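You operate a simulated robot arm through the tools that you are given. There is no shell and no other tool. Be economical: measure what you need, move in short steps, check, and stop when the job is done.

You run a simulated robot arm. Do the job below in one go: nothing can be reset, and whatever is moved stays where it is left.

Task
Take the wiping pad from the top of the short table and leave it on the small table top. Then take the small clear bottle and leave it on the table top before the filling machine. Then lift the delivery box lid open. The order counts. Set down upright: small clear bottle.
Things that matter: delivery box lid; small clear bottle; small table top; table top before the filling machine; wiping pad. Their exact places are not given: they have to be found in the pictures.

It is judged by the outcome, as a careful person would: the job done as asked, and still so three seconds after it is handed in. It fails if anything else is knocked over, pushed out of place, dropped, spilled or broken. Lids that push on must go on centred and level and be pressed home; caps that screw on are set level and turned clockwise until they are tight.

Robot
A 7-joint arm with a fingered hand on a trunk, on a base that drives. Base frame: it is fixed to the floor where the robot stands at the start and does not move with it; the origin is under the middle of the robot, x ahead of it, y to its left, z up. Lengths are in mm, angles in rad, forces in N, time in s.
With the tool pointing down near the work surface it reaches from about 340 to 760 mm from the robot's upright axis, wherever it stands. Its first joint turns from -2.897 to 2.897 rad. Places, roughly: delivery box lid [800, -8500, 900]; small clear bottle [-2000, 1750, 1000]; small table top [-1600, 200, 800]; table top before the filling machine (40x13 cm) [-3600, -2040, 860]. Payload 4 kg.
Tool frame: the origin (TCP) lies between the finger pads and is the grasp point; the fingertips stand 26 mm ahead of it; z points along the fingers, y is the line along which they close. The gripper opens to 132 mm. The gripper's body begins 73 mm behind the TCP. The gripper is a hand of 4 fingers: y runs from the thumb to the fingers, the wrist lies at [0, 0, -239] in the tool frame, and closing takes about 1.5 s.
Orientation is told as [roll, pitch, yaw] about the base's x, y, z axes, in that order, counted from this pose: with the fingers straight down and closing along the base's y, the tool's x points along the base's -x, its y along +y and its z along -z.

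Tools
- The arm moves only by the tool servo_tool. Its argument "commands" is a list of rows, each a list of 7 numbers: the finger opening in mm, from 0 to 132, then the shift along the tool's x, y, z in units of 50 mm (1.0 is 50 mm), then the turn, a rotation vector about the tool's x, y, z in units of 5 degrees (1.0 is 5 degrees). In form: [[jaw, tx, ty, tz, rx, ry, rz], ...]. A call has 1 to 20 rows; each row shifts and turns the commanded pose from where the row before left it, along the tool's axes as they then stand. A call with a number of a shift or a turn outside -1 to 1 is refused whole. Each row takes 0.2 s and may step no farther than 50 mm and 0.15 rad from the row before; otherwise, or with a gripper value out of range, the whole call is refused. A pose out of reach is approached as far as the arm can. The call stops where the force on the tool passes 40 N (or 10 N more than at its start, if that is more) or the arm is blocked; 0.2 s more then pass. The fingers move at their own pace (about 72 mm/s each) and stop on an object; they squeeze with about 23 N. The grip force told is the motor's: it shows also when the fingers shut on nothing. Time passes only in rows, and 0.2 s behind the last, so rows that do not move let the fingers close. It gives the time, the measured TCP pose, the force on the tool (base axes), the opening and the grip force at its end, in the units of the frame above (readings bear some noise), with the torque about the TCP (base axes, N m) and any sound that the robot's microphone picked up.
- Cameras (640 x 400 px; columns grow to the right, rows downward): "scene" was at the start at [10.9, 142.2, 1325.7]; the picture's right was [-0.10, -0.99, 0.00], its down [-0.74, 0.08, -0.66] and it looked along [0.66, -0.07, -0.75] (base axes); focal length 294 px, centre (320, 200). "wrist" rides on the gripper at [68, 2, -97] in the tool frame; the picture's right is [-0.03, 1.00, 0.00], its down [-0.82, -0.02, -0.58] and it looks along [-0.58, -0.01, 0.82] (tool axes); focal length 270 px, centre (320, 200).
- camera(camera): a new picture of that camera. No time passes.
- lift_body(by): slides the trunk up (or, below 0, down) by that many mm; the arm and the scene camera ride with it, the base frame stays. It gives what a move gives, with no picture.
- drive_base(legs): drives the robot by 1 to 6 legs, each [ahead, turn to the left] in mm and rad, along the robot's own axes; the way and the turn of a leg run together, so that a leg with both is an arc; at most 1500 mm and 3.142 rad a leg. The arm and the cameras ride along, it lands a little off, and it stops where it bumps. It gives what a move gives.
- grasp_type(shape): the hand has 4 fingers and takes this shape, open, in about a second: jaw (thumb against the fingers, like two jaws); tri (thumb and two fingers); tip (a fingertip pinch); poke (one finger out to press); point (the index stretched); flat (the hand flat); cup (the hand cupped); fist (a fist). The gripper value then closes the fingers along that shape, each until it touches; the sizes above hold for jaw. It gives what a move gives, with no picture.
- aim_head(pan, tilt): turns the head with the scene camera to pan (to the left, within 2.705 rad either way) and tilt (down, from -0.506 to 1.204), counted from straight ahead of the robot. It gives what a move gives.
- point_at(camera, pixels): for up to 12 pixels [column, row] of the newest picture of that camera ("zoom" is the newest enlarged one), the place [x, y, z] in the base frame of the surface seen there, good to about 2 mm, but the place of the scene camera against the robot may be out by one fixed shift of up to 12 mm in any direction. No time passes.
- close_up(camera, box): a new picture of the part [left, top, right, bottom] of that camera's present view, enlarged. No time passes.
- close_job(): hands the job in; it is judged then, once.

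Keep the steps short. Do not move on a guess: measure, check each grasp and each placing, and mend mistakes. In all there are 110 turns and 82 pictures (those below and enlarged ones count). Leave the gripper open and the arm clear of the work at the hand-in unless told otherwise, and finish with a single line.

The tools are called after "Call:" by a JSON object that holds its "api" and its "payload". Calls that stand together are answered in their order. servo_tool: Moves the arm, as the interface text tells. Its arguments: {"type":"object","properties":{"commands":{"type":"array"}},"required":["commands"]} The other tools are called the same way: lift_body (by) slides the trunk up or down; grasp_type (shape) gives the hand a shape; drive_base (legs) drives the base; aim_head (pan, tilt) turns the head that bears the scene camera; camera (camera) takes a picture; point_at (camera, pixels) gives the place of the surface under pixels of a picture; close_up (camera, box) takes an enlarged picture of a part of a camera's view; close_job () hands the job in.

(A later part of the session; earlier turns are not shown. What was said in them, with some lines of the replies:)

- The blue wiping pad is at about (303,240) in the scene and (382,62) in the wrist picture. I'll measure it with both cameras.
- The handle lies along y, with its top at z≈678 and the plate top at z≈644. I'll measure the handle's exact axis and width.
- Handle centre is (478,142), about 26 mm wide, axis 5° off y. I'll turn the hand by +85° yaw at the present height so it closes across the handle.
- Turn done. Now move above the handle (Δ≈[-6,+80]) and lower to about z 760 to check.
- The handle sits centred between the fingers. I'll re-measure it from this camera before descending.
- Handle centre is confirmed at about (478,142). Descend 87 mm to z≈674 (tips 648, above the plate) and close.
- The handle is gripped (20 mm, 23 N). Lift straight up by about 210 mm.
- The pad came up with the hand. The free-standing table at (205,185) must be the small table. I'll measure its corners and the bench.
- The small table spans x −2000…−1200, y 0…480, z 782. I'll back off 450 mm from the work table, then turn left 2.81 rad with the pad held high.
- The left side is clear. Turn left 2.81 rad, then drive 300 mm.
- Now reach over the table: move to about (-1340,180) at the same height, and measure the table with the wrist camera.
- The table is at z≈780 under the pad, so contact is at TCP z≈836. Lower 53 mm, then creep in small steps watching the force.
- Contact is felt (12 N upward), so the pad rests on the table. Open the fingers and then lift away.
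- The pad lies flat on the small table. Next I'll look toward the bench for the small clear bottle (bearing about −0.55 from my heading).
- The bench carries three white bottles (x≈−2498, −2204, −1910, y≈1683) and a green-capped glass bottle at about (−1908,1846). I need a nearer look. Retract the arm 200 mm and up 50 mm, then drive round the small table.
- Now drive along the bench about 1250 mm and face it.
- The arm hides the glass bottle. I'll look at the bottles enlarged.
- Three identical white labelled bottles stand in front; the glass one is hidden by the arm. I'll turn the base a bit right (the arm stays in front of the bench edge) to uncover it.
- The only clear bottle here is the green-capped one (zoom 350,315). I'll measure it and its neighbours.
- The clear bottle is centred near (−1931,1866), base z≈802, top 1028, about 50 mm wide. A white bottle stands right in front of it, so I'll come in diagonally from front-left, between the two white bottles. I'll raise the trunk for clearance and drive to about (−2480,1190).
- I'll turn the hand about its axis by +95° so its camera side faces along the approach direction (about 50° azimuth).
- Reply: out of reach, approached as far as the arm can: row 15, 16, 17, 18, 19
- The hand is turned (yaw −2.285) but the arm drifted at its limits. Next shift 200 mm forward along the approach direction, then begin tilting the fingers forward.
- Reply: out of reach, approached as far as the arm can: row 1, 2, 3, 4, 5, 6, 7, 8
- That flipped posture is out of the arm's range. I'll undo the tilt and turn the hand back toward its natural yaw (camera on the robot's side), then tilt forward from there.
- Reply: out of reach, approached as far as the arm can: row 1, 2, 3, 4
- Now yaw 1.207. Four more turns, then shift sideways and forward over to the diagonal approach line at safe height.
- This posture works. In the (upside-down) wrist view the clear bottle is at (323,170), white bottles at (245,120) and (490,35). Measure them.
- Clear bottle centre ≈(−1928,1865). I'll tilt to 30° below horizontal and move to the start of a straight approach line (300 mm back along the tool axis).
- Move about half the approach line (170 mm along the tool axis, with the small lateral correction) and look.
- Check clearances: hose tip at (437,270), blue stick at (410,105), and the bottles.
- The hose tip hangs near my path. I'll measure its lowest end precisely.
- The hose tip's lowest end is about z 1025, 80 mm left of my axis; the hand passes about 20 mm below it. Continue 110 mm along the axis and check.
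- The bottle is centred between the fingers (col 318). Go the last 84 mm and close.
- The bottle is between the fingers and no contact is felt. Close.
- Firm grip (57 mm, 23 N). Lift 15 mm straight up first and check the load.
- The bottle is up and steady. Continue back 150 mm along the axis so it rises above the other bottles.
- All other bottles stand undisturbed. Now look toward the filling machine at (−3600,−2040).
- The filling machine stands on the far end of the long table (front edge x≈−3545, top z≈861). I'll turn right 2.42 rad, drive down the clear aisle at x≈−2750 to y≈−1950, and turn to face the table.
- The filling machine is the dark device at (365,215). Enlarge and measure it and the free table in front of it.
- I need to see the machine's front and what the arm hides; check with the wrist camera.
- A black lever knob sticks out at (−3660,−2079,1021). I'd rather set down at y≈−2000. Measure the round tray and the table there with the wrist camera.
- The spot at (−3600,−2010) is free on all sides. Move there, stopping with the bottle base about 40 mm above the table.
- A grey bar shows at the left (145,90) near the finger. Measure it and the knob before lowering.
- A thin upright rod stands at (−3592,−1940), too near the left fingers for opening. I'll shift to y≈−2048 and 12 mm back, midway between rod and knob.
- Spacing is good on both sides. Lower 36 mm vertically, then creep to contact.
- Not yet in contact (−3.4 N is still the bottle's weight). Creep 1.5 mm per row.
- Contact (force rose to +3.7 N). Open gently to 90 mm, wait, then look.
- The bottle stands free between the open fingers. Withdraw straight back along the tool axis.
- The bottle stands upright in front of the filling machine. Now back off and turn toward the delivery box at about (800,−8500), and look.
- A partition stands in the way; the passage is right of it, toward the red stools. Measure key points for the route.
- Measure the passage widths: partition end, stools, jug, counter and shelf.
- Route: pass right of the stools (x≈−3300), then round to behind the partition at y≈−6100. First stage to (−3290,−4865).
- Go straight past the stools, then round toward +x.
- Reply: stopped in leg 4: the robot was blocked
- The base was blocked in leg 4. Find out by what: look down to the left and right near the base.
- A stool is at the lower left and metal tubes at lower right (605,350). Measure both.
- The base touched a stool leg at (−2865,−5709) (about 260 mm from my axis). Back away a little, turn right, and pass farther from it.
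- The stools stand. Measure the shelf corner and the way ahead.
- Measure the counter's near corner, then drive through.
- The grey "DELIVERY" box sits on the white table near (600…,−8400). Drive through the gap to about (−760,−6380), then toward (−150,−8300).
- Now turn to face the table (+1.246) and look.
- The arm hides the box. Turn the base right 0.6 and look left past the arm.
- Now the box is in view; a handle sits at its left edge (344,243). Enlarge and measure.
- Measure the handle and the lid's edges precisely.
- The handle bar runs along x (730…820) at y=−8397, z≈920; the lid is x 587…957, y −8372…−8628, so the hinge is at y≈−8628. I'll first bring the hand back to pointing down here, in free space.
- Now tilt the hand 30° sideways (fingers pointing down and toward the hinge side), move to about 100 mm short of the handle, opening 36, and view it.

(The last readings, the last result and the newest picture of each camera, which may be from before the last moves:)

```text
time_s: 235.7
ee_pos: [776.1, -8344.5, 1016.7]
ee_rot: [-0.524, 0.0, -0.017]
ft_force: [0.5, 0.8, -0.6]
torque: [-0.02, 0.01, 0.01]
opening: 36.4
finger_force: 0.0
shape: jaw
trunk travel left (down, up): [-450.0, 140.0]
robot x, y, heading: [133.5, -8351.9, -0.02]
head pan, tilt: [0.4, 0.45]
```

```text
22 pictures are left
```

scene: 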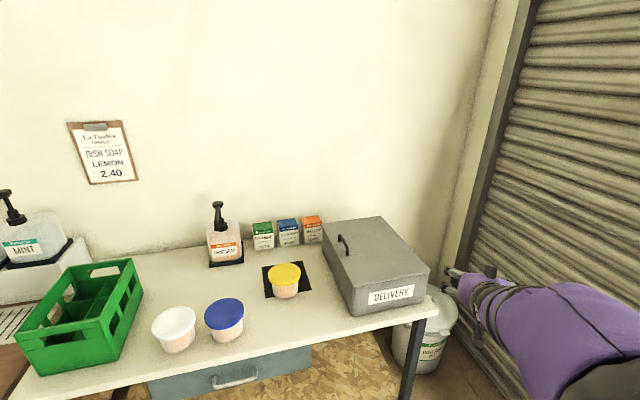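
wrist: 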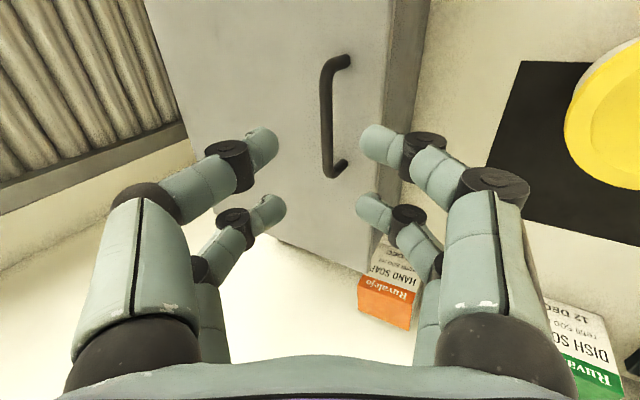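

The handle shows at (328,115) between the fingers. Measure it with this camera.

Call:
{"api": "point_at", "payload": {"camera": "wrist", "pixels": [[326, 75], [326, 110], [326, 150], [345, 62], [343, 165], [322, 110], [331, 110], [300, 110], [360, 100]]}}

```text
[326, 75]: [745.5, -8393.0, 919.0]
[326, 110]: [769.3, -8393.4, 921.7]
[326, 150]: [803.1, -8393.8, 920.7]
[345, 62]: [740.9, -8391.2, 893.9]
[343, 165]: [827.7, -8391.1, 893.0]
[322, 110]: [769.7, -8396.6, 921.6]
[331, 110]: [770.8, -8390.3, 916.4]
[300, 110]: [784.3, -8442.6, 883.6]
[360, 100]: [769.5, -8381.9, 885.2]
```

Bar centre ≈(780,−8394,917). Approach along the tool axis 98 mm with a 7 mm lateral correction, with fingers at 36.

Call:
{"api": "servo_tool", "payload": {"commands": [[36, -0.08, 0.134, 0.5, 0, 0, 0], [36, 0, 0, 0.6, 0, 0, 0], [36, 0, 0, 0.5, 0, 0, 0], [36, 0, 0, 0.37, 0, 0, 0], [36, 0, 0, 0, 0, 0, 0]]}}

Call:
{"api": "camera", "payload": {"camera": "wrist"}}

```text
time_s: 236.9
ee_pos: [777.2, -8385.3, 927.4]
ee_rot: [-0.523, -0.001, -0.018]
ft_force: [-0.1, 0.0, 0.9]
torque: [-0.01, -0.01, 0.0]
opening: 36.2
finger_force: 0.0
shape: jaw
trunk travel left (down, up): [-450.0, 140.0]
robot x, y, heading: [129.5, -8352.5, -0.024]
head pan, tilt: [0.4, 0.45]
```

```text
21 pictures are left
```

wrist: 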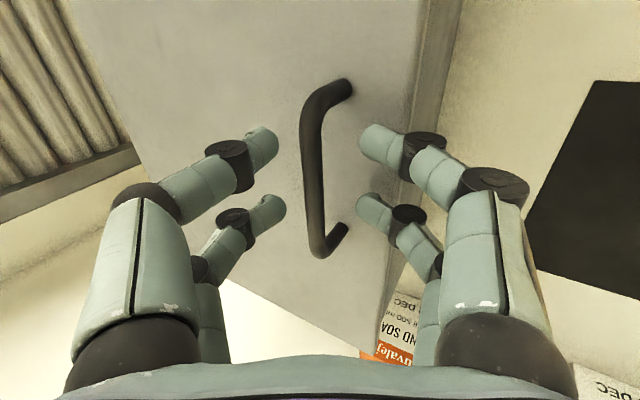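

The bar is between the fingertips. Close.

Call:
{"api": "servo_tool", "payload": {"commands": [[0, 0, 0, 0, 0, 0, 0], [0, 0, 0, 0, 0, 0, 0], [0, 0, 0, 0, 0, 0, 0], [0, 0, 0, 0, 0, 0, 0], [0, 0, 0, 0, 0, 0, 0], [0, 0, 0, 0, 0, 0, 0]]}}

Call:
{"api": "camera", "payload": {"camera": "wrist"}}

```text
time_s: 238.3
ee_pos: [777.7, -8385.9, 928.6]
ee_rot: [-0.526, 0.0, -0.016]
ft_force: [-0.9, -4.4, -3.6]
torque: [-0.04, 0.07, -0.01]
opening: 6.5
finger_force: 23.0
shape: jaw
trunk travel left (down, up): [-450.0, 140.0]
robot x, y, heading: [133.9, -8348.8, -0.025]
head pan, tilt: [0.4, 0.45]
```

```text
20 pictures are left
```

wrist: 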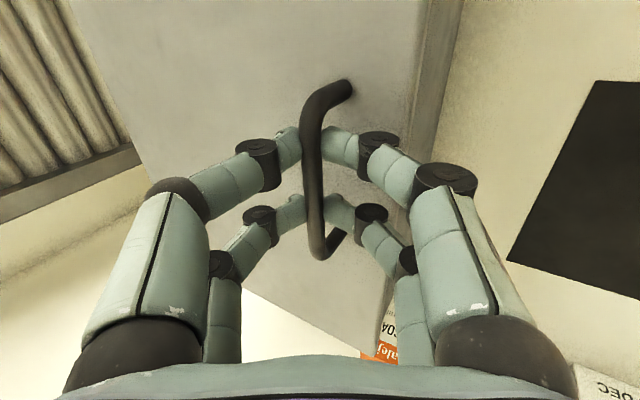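

The bar is held (6.5 mm, 23 N). Start the arc about the hinge (y≈−8626, z≈875), turning the hand with the lid: 4 rows of 4°.

Call:
{"api": "servo_tool", "payload": {"commands": [[0, 0, -0.24, -0.245, -0.8, 0, 0], [0, 0, -0.24, -0.245, -0.8, 0, 0], [0, 0, -0.24, -0.245, -0.8, 0, 0], [0, 0, -0.24, -0.245, -0.8, 0, 0]]}}

Call:
{"api": "camera", "payload": {"camera": "scene"}}

```text
time_s: 239.3
ee_pos: [777.1, -8409.2, 992.7]
ee_rot: [-0.244, -0.002, -0.016]
ft_force: [5.8, -1.0, -2.3]
torque: [-0.01, 0.01, 0.02]
opening: 6.1
finger_force: 22.9
shape: jaw
trunk travel left (down, up): [-450.0, 140.0]
robot x, y, heading: [134.2, -8351.5, -0.023]
head pan, tilt: [0.4, 0.45]
```

```text
19 pictures are left
```

scene: 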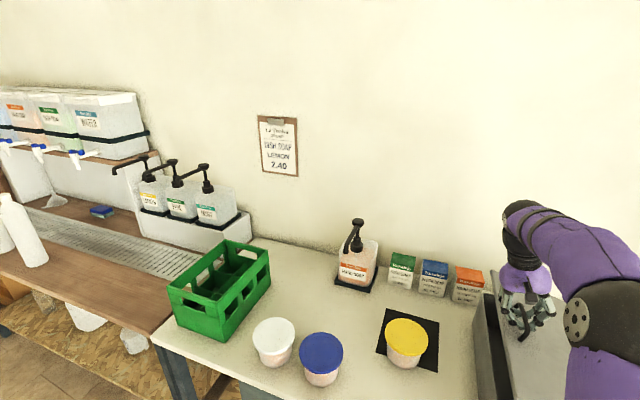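

The lid is lifting (dark gap at (485,340)) with little force. Continue 5 rows and view the lid.

Call:
{"api": "servo_tool", "payload": {"commands": [[0, 0, -0.24, -0.245, -0.8, 0, 0], [0, 0, -0.24, -0.245, -0.8, 0, 0], [0, 0, -0.24, -0.245, -0.8, 0, 0], [0, 0, -0.24, -0.245, -0.8, 0, 0], [0, 0, -0.24, -0.245, -0.8, 0, 0]]}}

Call:
{"api": "aim_head", "payload": {"pan": -0.1, "tilt": 0.45}}

Call:
{"api": "camera", "payload": {"camera": "scene"}}

```text
time_s: 240.5
ee_pos: [776.0, -8461.2, 1059.0]
ee_rot: [0.107, -0.002, -0.014]
ft_force: [16.8, 0.8, -0.4]
torque: [0.02, -0.18, 0.01]
opening: 6.0
finger_force: 22.9
shape: jaw
trunk travel left (down, up): [-450.0, 140.0]
robot x, y, heading: [133.0, -8352.5, -0.02]
head pan, tilt: [0.4, 0.45]
```

```text
time_s: 241.4
ee_pos: [775.3, -8460.5, 1059.1]
ee_rot: [0.105, 0.0, -0.014]
ft_force: [20.3, 4.4, 2.1]
torque: [0.06, -0.26, 0.04]
opening: 6.2
finger_force: 22.7
shape: jaw
trunk travel left (down, up): [-450.0, 140.0]
robot x, y, heading: [135.9, -8351.1, -0.025]
head pan, tilt: [-0.099, 0.45]
```

```text
18 pictures are left
```

scene: 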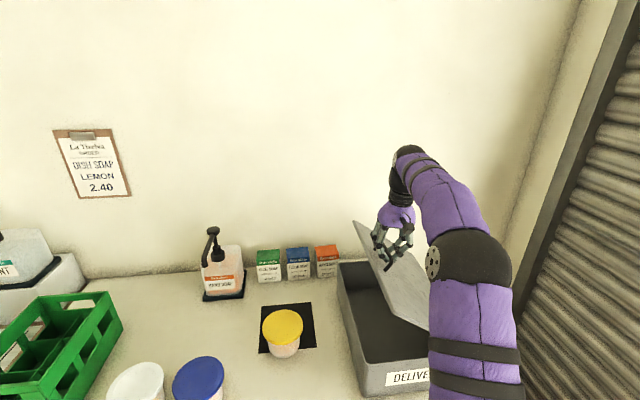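

The lid is up about 36° and moves well; there is a 20 N side push in x, so I'll shift +3 mm in x. Continue 4 more rows of 4°.

Call:
{"api": "servo_tool", "payload": {"commands": [[0, -0.06, -0.24, -0.245, -0.8, 0, 0], [0, -0.02, -0.24, -0.245, -0.8, 0, 0], [0, -0.01, -0.24, -0.245, -0.8, 0, 0], [0, -0.01, -0.24, -0.245, -0.8, 0, 0]]}}

```text
time_s: 242.4
ee_pos: [778.3, -8511.8, 1093.6]
ee_rot: [0.349, 0.0, -0.016]
ft_force: [-7.1, 6.2, 6.2]
torque: [0.12, 0.17, 0.09]
opening: 6.2
finger_force: 22.4
shape: jaw
out of reach, approached as far as the arm can: row 4
trunk travel left (down, up): [-450.0, 140.0]
robot x, y, heading: [134.2, -8353.9, -0.021]
head pan, tilt: [-0.099, 0.45]
```

Row 4 ran out of reach. I'll lean the hand's wrist back toward the robot (turning about the closing axis, so the bar stays between the fingers), which shortens the reach.

Call:
{"api": "servo_tool", "payload": {"commands": [[0, 0.02, 0, 0, 0, -1, 0], [0, 0.02, 0, 0, 0, -1, 0], [0, 0.02, 0, 0, 0, -1, 0], [0, 0.02, 0, 0, 0, -1, 0], [0, 0.02, 0, 0, 0, -1, 0]]}}

```text
time_s: 243.6
ee_pos: [775.6, -8511.3, 1089.5]
ee_rot: [0.421, -0.398, -0.191]
ft_force: [5.4, -4.9, -15.8]
torque: [0.62, 1.01, 0.51]
opening: 3.1
finger_force: 22.5
shape: jaw
trunk travel left (down, up): [-450.0, 140.0]
robot x, y, heading: [131.8, -8353.4, -0.018]
head pan, tilt: [-0.099, 0.45]
```

The opening fell to 3.1 mm; check the grip in the wrist picture.

Call:
{"api": "camera", "payload": {"camera": "wrist"}}

```text
17 pictures are left
```

wrist: 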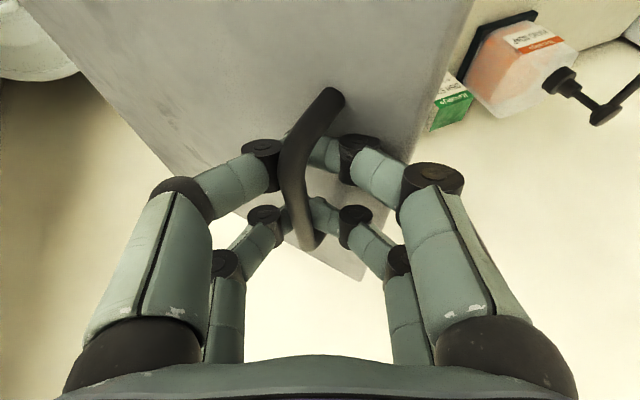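

The bar is still between the fingers. Continue the arc at constant orientation (4 rows of about 4°, eased 3 mm inward).

Call:
{"api": "servo_tool", "payload": {"commands": [[0, -0.086, -0.266, -0.185, 0, 0, 0], [0, -0.097, -0.238, -0.208, 0, 0, 0], [0, -0.09, -0.254, -0.192, 0, 0, 0], [0, -0.081, -0.268, -0.174, 0, 0, 0]]}}

Call:
{"api": "camera", "payload": {"camera": "scene"}}

```text
time_s: 244.6
ee_pos: [774.5, -8574.2, 1110.0]
ee_rot: [0.419, -0.402, -0.19]
ft_force: [6.0, 0.0, -11.8]
torque: [0.58, 0.86, 0.73]
opening: 3.1
finger_force: 23.0
shape: jaw
trunk travel left (down, up): [-450.0, 140.0]
robot x, y, heading: [133.0, -8351.3, -0.021]
head pan, tilt: [-0.099, 0.45]
```

```text
16 pictures are left
```

scene: 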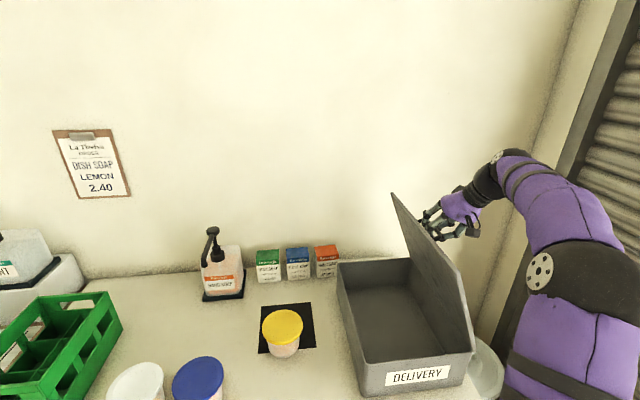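

The lid is at about 66°. Continue 6 more rows along the arc to about 90°.

Call:
{"api": "servo_tool", "payload": {"commands": [[0, -0.058, -0.292, -0.123, 0, 0, 0], [0, -0.066, -0.29, -0.141, 0, 0, 0], [0, -0.056, -0.302, -0.12, 0, 0, 0], [0, -0.047, -0.31, -0.101, 0, 0, 0], [0, -0.038, -0.318, -0.082, 0, 0, 0], [0, -0.029, -0.322, -0.062, 0, 0, 0]]}}

Call:
{"api": "camera", "payload": {"camera": "scene"}}

```text
time_s: 246.0
ee_pos: [771.9, -8669.5, 1109.4]
ee_rot: [0.42, -0.404, -0.187]
ft_force: [13.1, 5.6, -3.4]
torque: [1.22, 1.05, 0.96]
opening: 2.3
finger_force: 23.3
shape: jaw
trunk travel left (down, up): [-450.0, 140.0]
robot x, y, heading: [133.6, -8352.2, -0.024]
head pan, tilt: [-0.099, 0.45]
```

```text
15 pictures are left
```

scene: 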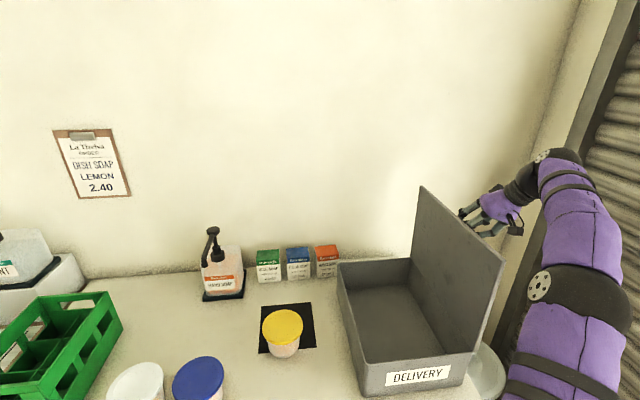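

The lid stands upright. Go about 10° further so it leans back past vertical, watching the force.

Call:
{"api": "servo_tool", "payload": {"commands": [[0, -0.019, -0.326, -0.04, 0, 0, 0], [0, -0.009, -0.33, -0.02, 0, 0, 0], [0, 0, -0.33, 0, 0, 0, 0]]}}

Call:
{"api": "camera", "payload": {"camera": "scene"}}

Call:
{"api": "camera", "payload": {"camera": "wrist"}}

```text
time_s: 246.8
ee_pos: [772.3, -8701.7, 1101.3]
ee_rot: [0.427, -0.418, -0.187]
ft_force: [6.0, 4.4, 7.3]
torque: [1.2, 1.18, 0.9]
opening: 2.1
finger_force: 23.5
shape: jaw
out of reach, approached as far as the arm can: row 3
trunk travel left (down, up): [-450.0, 140.0]
robot x, y, heading: [131.7, -8350.8, -0.019]
head pan, tilt: [-0.099, 0.45]
stopped in row 3: the force on the tool passed its limit at 41 N (the readings are from after the stop); the commanded pose is now the measured one
```

```text
14 pictures are left
```

scene: 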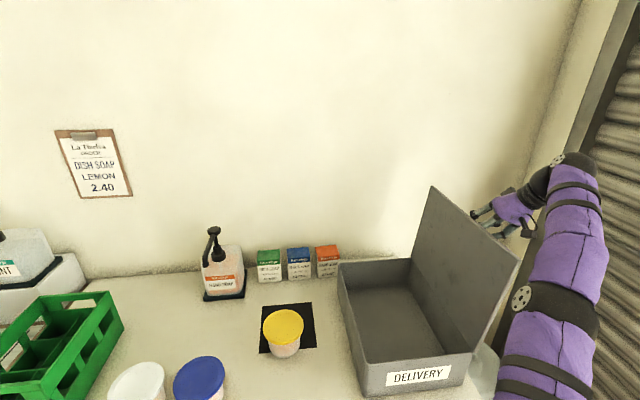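

```text
13 pictures are left
```

wrist: 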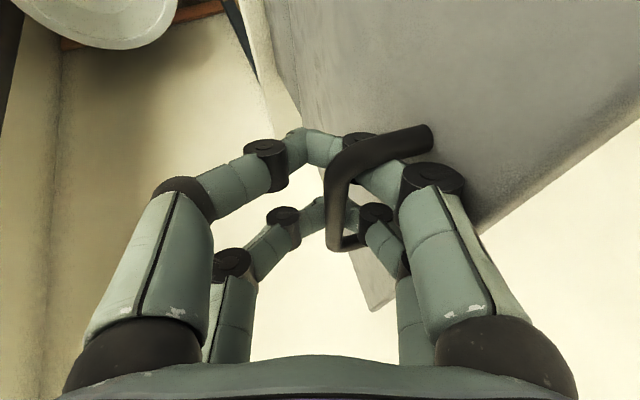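

The lid leans past vertical. Measure its angle from top-edge and hinge points.

Call:
{"api": "point_at", "payload": {"camera": "scene", "pixels": [[434, 192], [416, 256], [512, 262], [475, 345], [470, 260], [450, 300], [440, 215]]}}

```text
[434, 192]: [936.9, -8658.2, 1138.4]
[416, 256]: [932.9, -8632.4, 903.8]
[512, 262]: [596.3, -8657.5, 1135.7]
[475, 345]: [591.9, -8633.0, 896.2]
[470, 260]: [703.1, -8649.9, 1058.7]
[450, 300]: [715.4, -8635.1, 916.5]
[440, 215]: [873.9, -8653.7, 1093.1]
```

The lid is at about 96° (6° past vertical), likely near its stop. Open the fingers a little to 34 mm and check that it stays.

Call:
{"api": "servo_tool", "payload": {"commands": [[10, 0, 0, 0, 0, 0, 0], [20, 0, 0, 0, 0, 0, 0], [30, 0, 0, 0, 0, 0, 0], [34, 0, 0, 0, 0, 0, 0], [34, 0, 0, 0, 0, 0, 0]]}}

Call:
{"api": "camera", "payload": {"camera": "wrist"}}

```text
time_s: 248.0
ee_pos: [773.0, -8704.3, 1099.9]
ee_rot: [0.423, -0.414, -0.185]
ft_force: [10.0, 0.8, -2.8]
torque: [-0.1, 0.16, -0.32]
opening: 33.1
finger_force: 0.1
shape: jaw
trunk travel left (down, up): [-450.0, 140.0]
robot x, y, heading: [135.7, -8351.0, -0.022]
head pan, tilt: [-0.099, 0.45]
```

```text
12 pictures are left
```

wrist: 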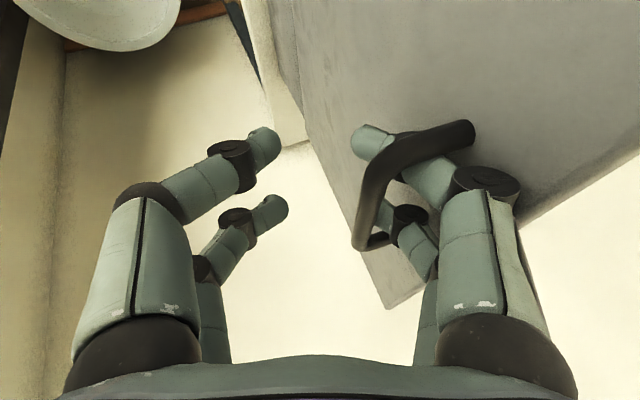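

The bar hooks over the right finger's bent tip, so a straight pull would catch. I'll lean the hand further (3 rows of 5°, pivoting about the bar) to straighten that finger along the lid.

Call:
{"api": "servo_tool", "payload": {"commands": [[36, 0, 0, 0.04, -1, 0, 0], [38, 0, 0, 0.04, -1, 0, 0], [40, 0, 0, 0.04, -1, 0, 0]]}}

Call:
{"api": "camera", "payload": {"camera": "wrist"}}

```text
time_s: 248.4
ee_pos: [772.5, -8693.2, 1099.6]
ee_rot: [0.513, -0.43, -0.192]
ft_force: [19.6, -0.1, -0.5]
torque: [-0.02, 0.27, -0.73]
opening: 36.6
finger_force: 0.1
shape: jaw
out of reach, approached as far as the arm can: row 1, 2
trunk travel left (down, up): [-450.0, 140.0]
robot x, y, heading: [133.2, -8350.1, -0.016]
head pan, tilt: [-0.099, 0.45]
stopped in row 2: the force on the tool passed its limit at 49 N (the readings are from after the stop); the commanded pose is now the measured one
```

```text
11 pictures are left
```

wrist: 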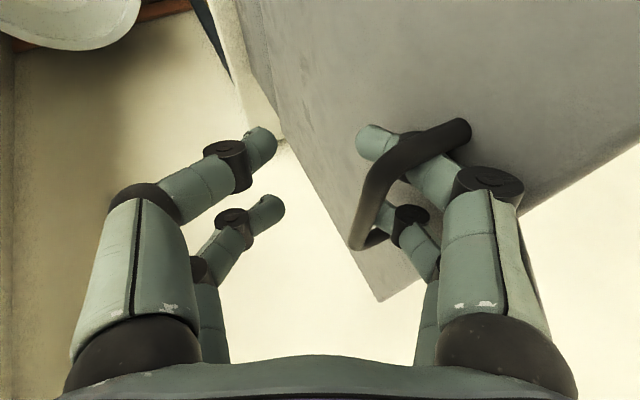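

The finger presses on the handle's leg in x. Measure the bar, finger and lid in this view.

Call:
{"api": "point_at", "payload": {"camera": "wrist", "pixels": [[364, 200], [385, 160], [362, 135], [400, 140], [430, 180], [485, 185], [340, 140], [540, 140], [395, 285], [455, 130], [360, 243], [385, 212]]}}

```text
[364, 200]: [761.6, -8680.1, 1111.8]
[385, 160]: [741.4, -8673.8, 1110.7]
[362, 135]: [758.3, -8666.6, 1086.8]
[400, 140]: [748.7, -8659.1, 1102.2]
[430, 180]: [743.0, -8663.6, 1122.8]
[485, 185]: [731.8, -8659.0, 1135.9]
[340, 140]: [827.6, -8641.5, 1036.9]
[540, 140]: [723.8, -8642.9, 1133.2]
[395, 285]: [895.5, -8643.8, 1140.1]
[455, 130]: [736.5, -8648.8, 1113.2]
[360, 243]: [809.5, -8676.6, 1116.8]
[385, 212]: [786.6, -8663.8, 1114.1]
```

The lid is nearly vertical (y≈−8642), the bar at y≈−8676, z≈1113; the finger is just inside the loop and barely hooked. Free it: shift +8 mm in x away from the leg, then rise straight with the trunk.

Call:
{"api": "servo_tool", "payload": {"commands": [[36, -0.07, 0.02, 0.04, 0, 0, 0], [36, -0.07, 0.03, 0.04, 0, 0, 0]]}}

Call:
{"api": "lift_body", "payload": {"by": 15}}

```text
time_s: 249.0
ee_pos: [774.7, -8689.6, 1100.0]
ee_rot: [0.511, -0.427, -0.193]
ft_force: [0.7, 0.4, 0.6]
torque: [0.0, -0.01, 0.07]
opening: 36.2
finger_force: 0.1
shape: jaw
trunk travel left (down, up): [-450.0, 140.0]
robot x, y, heading: [131.5, -8351.4, -0.014]
head pan, tilt: [-0.099, 0.45]
```

```text
time_s: 249.7
ee_pos: [775.9, -8690.7, 1115.7]
ee_rot: [0.513, -0.431, -0.191]
ft_force: [0.1, -0.3, 0.4]
torque: [0.02, 0.0, 0.01]
opening: 36.2
finger_force: 0.1
shape: jaw
trunk travel left (down, up): [-465.0, 125.0]
robot x, y, heading: [133.0, -8355.5, -0.018]
head pan, tilt: [-0.099, 0.45]
```

Forces are all zero now and the hand rises freely. Raise another 15 mm and look.

Call:
{"api": "lift_body", "payload": {"by": 15}}

Call:
{"api": "camera", "payload": {"camera": "wrist"}}

```text
time_s: 250.3
ee_pos: [776.0, -8689.6, 1130.3]
ee_rot: [0.513, -0.43, -0.191]
ft_force: [-0.3, 0.2, 0.1]
torque: [0.0, -0.02, 0.01]
opening: 36.1
finger_force: 0.0
shape: jaw
trunk travel left (down, up): [-480.0, 110.0]
robot x, y, heading: [134.2, -8349.9, -0.025]
head pan, tilt: [-0.099, 0.45]
```

```text
10 pictures are left
```

wrist: 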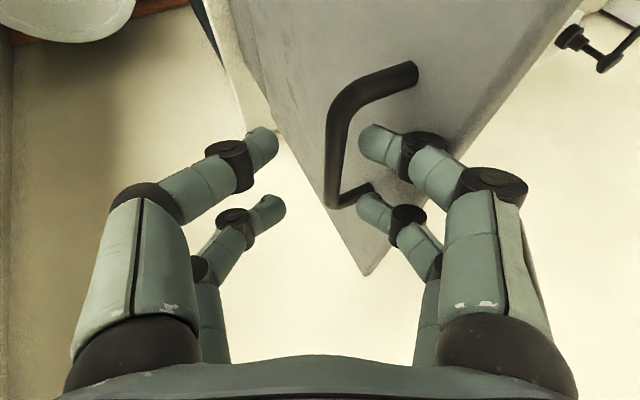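

The finger is sliding out of the loop with no force. Continue raising.

Call:
{"api": "lift_body", "payload": {"by": 20}}

Call:
{"api": "lift_body", "payload": {"by": 60}}

Call:
{"api": "camera", "payload": {"camera": "scene"}}

```text
time_s: 251.0
ee_pos: [775.3, -8690.4, 1150.9]
ee_rot: [0.514, -0.428, -0.193]
ft_force: [0.8, 0.3, 0.1]
torque: [0.0, 0.02, -0.01]
opening: 35.9
finger_force: 0.0
shape: jaw
trunk travel left (down, up): [-500.0, 90.0]
robot x, y, heading: [134.5, -8351.4, -0.022]
head pan, tilt: [-0.099, 0.45]
```

```text
time_s: 252.0
ee_pos: [776.8, -8691.1, 1209.9]
ee_rot: [0.514, -0.427, -0.192]
ft_force: [1.1, 0.4, 1.1]
torque: [0.03, 0.02, 0.0]
opening: 36.2
finger_force: 0.1
shape: jaw
trunk travel left (down, up): [-560.0, 30.0]
robot x, y, heading: [132.3, -8352.0, -0.017]
head pan, tilt: [-0.099, 0.45]
```

```text
9 pictures are left
```

scene: 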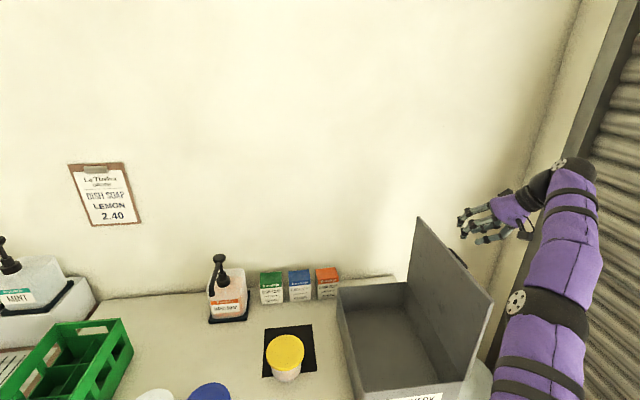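

The hand is free and the lid stays. Measure the lid's lean now.

Call:
{"api": "point_at", "payload": {"camera": "scene", "pixels": [[419, 222], [410, 282], [488, 300], [455, 360], [440, 270]]}}

```text
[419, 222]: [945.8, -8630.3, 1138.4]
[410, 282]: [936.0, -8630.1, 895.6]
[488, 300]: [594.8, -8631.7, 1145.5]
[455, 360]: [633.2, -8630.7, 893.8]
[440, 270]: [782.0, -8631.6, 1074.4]
```

The lid stands at 90° and has stayed still since release. Back the base away (hand above the lid top) and recheck.

Call:
{"api": "drive_base", "payload": {"legs": [[-450, 0]]}}

Call:
{"api": "camera", "payload": {"camera": "scene"}}

```text
time_s: 254.7
ee_pos: [328.6, -8683.0, 1210.4]
ee_rot: [0.513, -0.431, -0.196]
ft_force: [0.1, -0.5, 0.3]
torque: [0.0, 0.0, 0.01]
opening: 36.2
finger_force: 0.1
shape: jaw
trunk travel left (down, up): [-560.0, 30.0]
robot x, y, heading: [-313.5, -8344.2, -0.026]
head pan, tilt: [-0.099, 0.45]
```

```text
8 pictures are left
```

scene: 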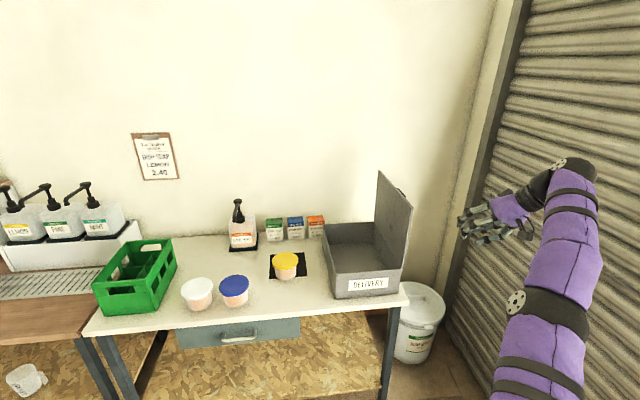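

The lid is still open, and the box and its neighbours are in place. Open the hand fully, wait a moment, and recheck the lid angle.

Call:
{"api": "servo_tool", "payload": {"commands": [[120, 0, 0, 0, 0, 0, 0], [120, 0, 0, 0, 0, 0, 0], [120, 0, 0, 0, 0, 0, 0], [120, 0, 0, 0, 0, 0, 0], [120, 0, 0, 0, 0, 0, 0], [120, 0, 0, 0, 0, 0, 0], [120, 0, 0, 0, 0, 0, 0], [120, 0, 0, 0, 0, 0, 0], [120, 0, 0, 0, 0, 0, 0], [120, 0, 0, 0, 0, 0, 0]]}}

Call:
{"api": "camera", "payload": {"camera": "scene"}}

Call:
{"api": "point_at", "payload": {"camera": "scene", "pixels": [[380, 178], [376, 220], [409, 207], [400, 260]]}}

```text
time_s: 256.9
ee_pos: [328.2, -8683.8, 1211.0]
ee_rot: [0.513, -0.429, -0.195]
ft_force: [0.5, -0.1, -0.6]
torque: [0.0, 0.02, -0.04]
opening: 119.5
finger_force: 0.1
shape: jaw
trunk travel left (down, up): [-560.0, 30.0]
robot x, y, heading: [-314.2, -8345.0, -0.024]
head pan, tilt: [-0.099, 0.45]
```

```text
7 pictures are left
```

scene: 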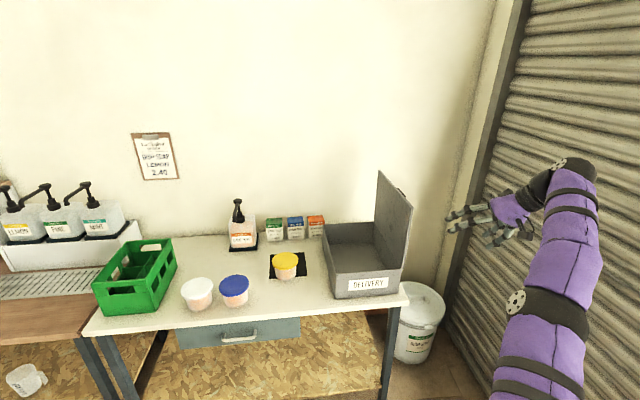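

```text
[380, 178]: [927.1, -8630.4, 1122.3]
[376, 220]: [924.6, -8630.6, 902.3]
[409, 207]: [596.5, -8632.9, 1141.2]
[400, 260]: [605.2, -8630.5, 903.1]
```

The lid holds steady at 90° with the hand clear and open. Hand in the job.

Call:
{"api": "close_job", "payload": {}}

```text
The job is handed in.
```

The wiping pad is on the small table, the clear bottle stands upright on the table top before the filling machine, and the delivery box lid is open at 90°; on the way the base lightly bumped a red stool, which stayed standing.
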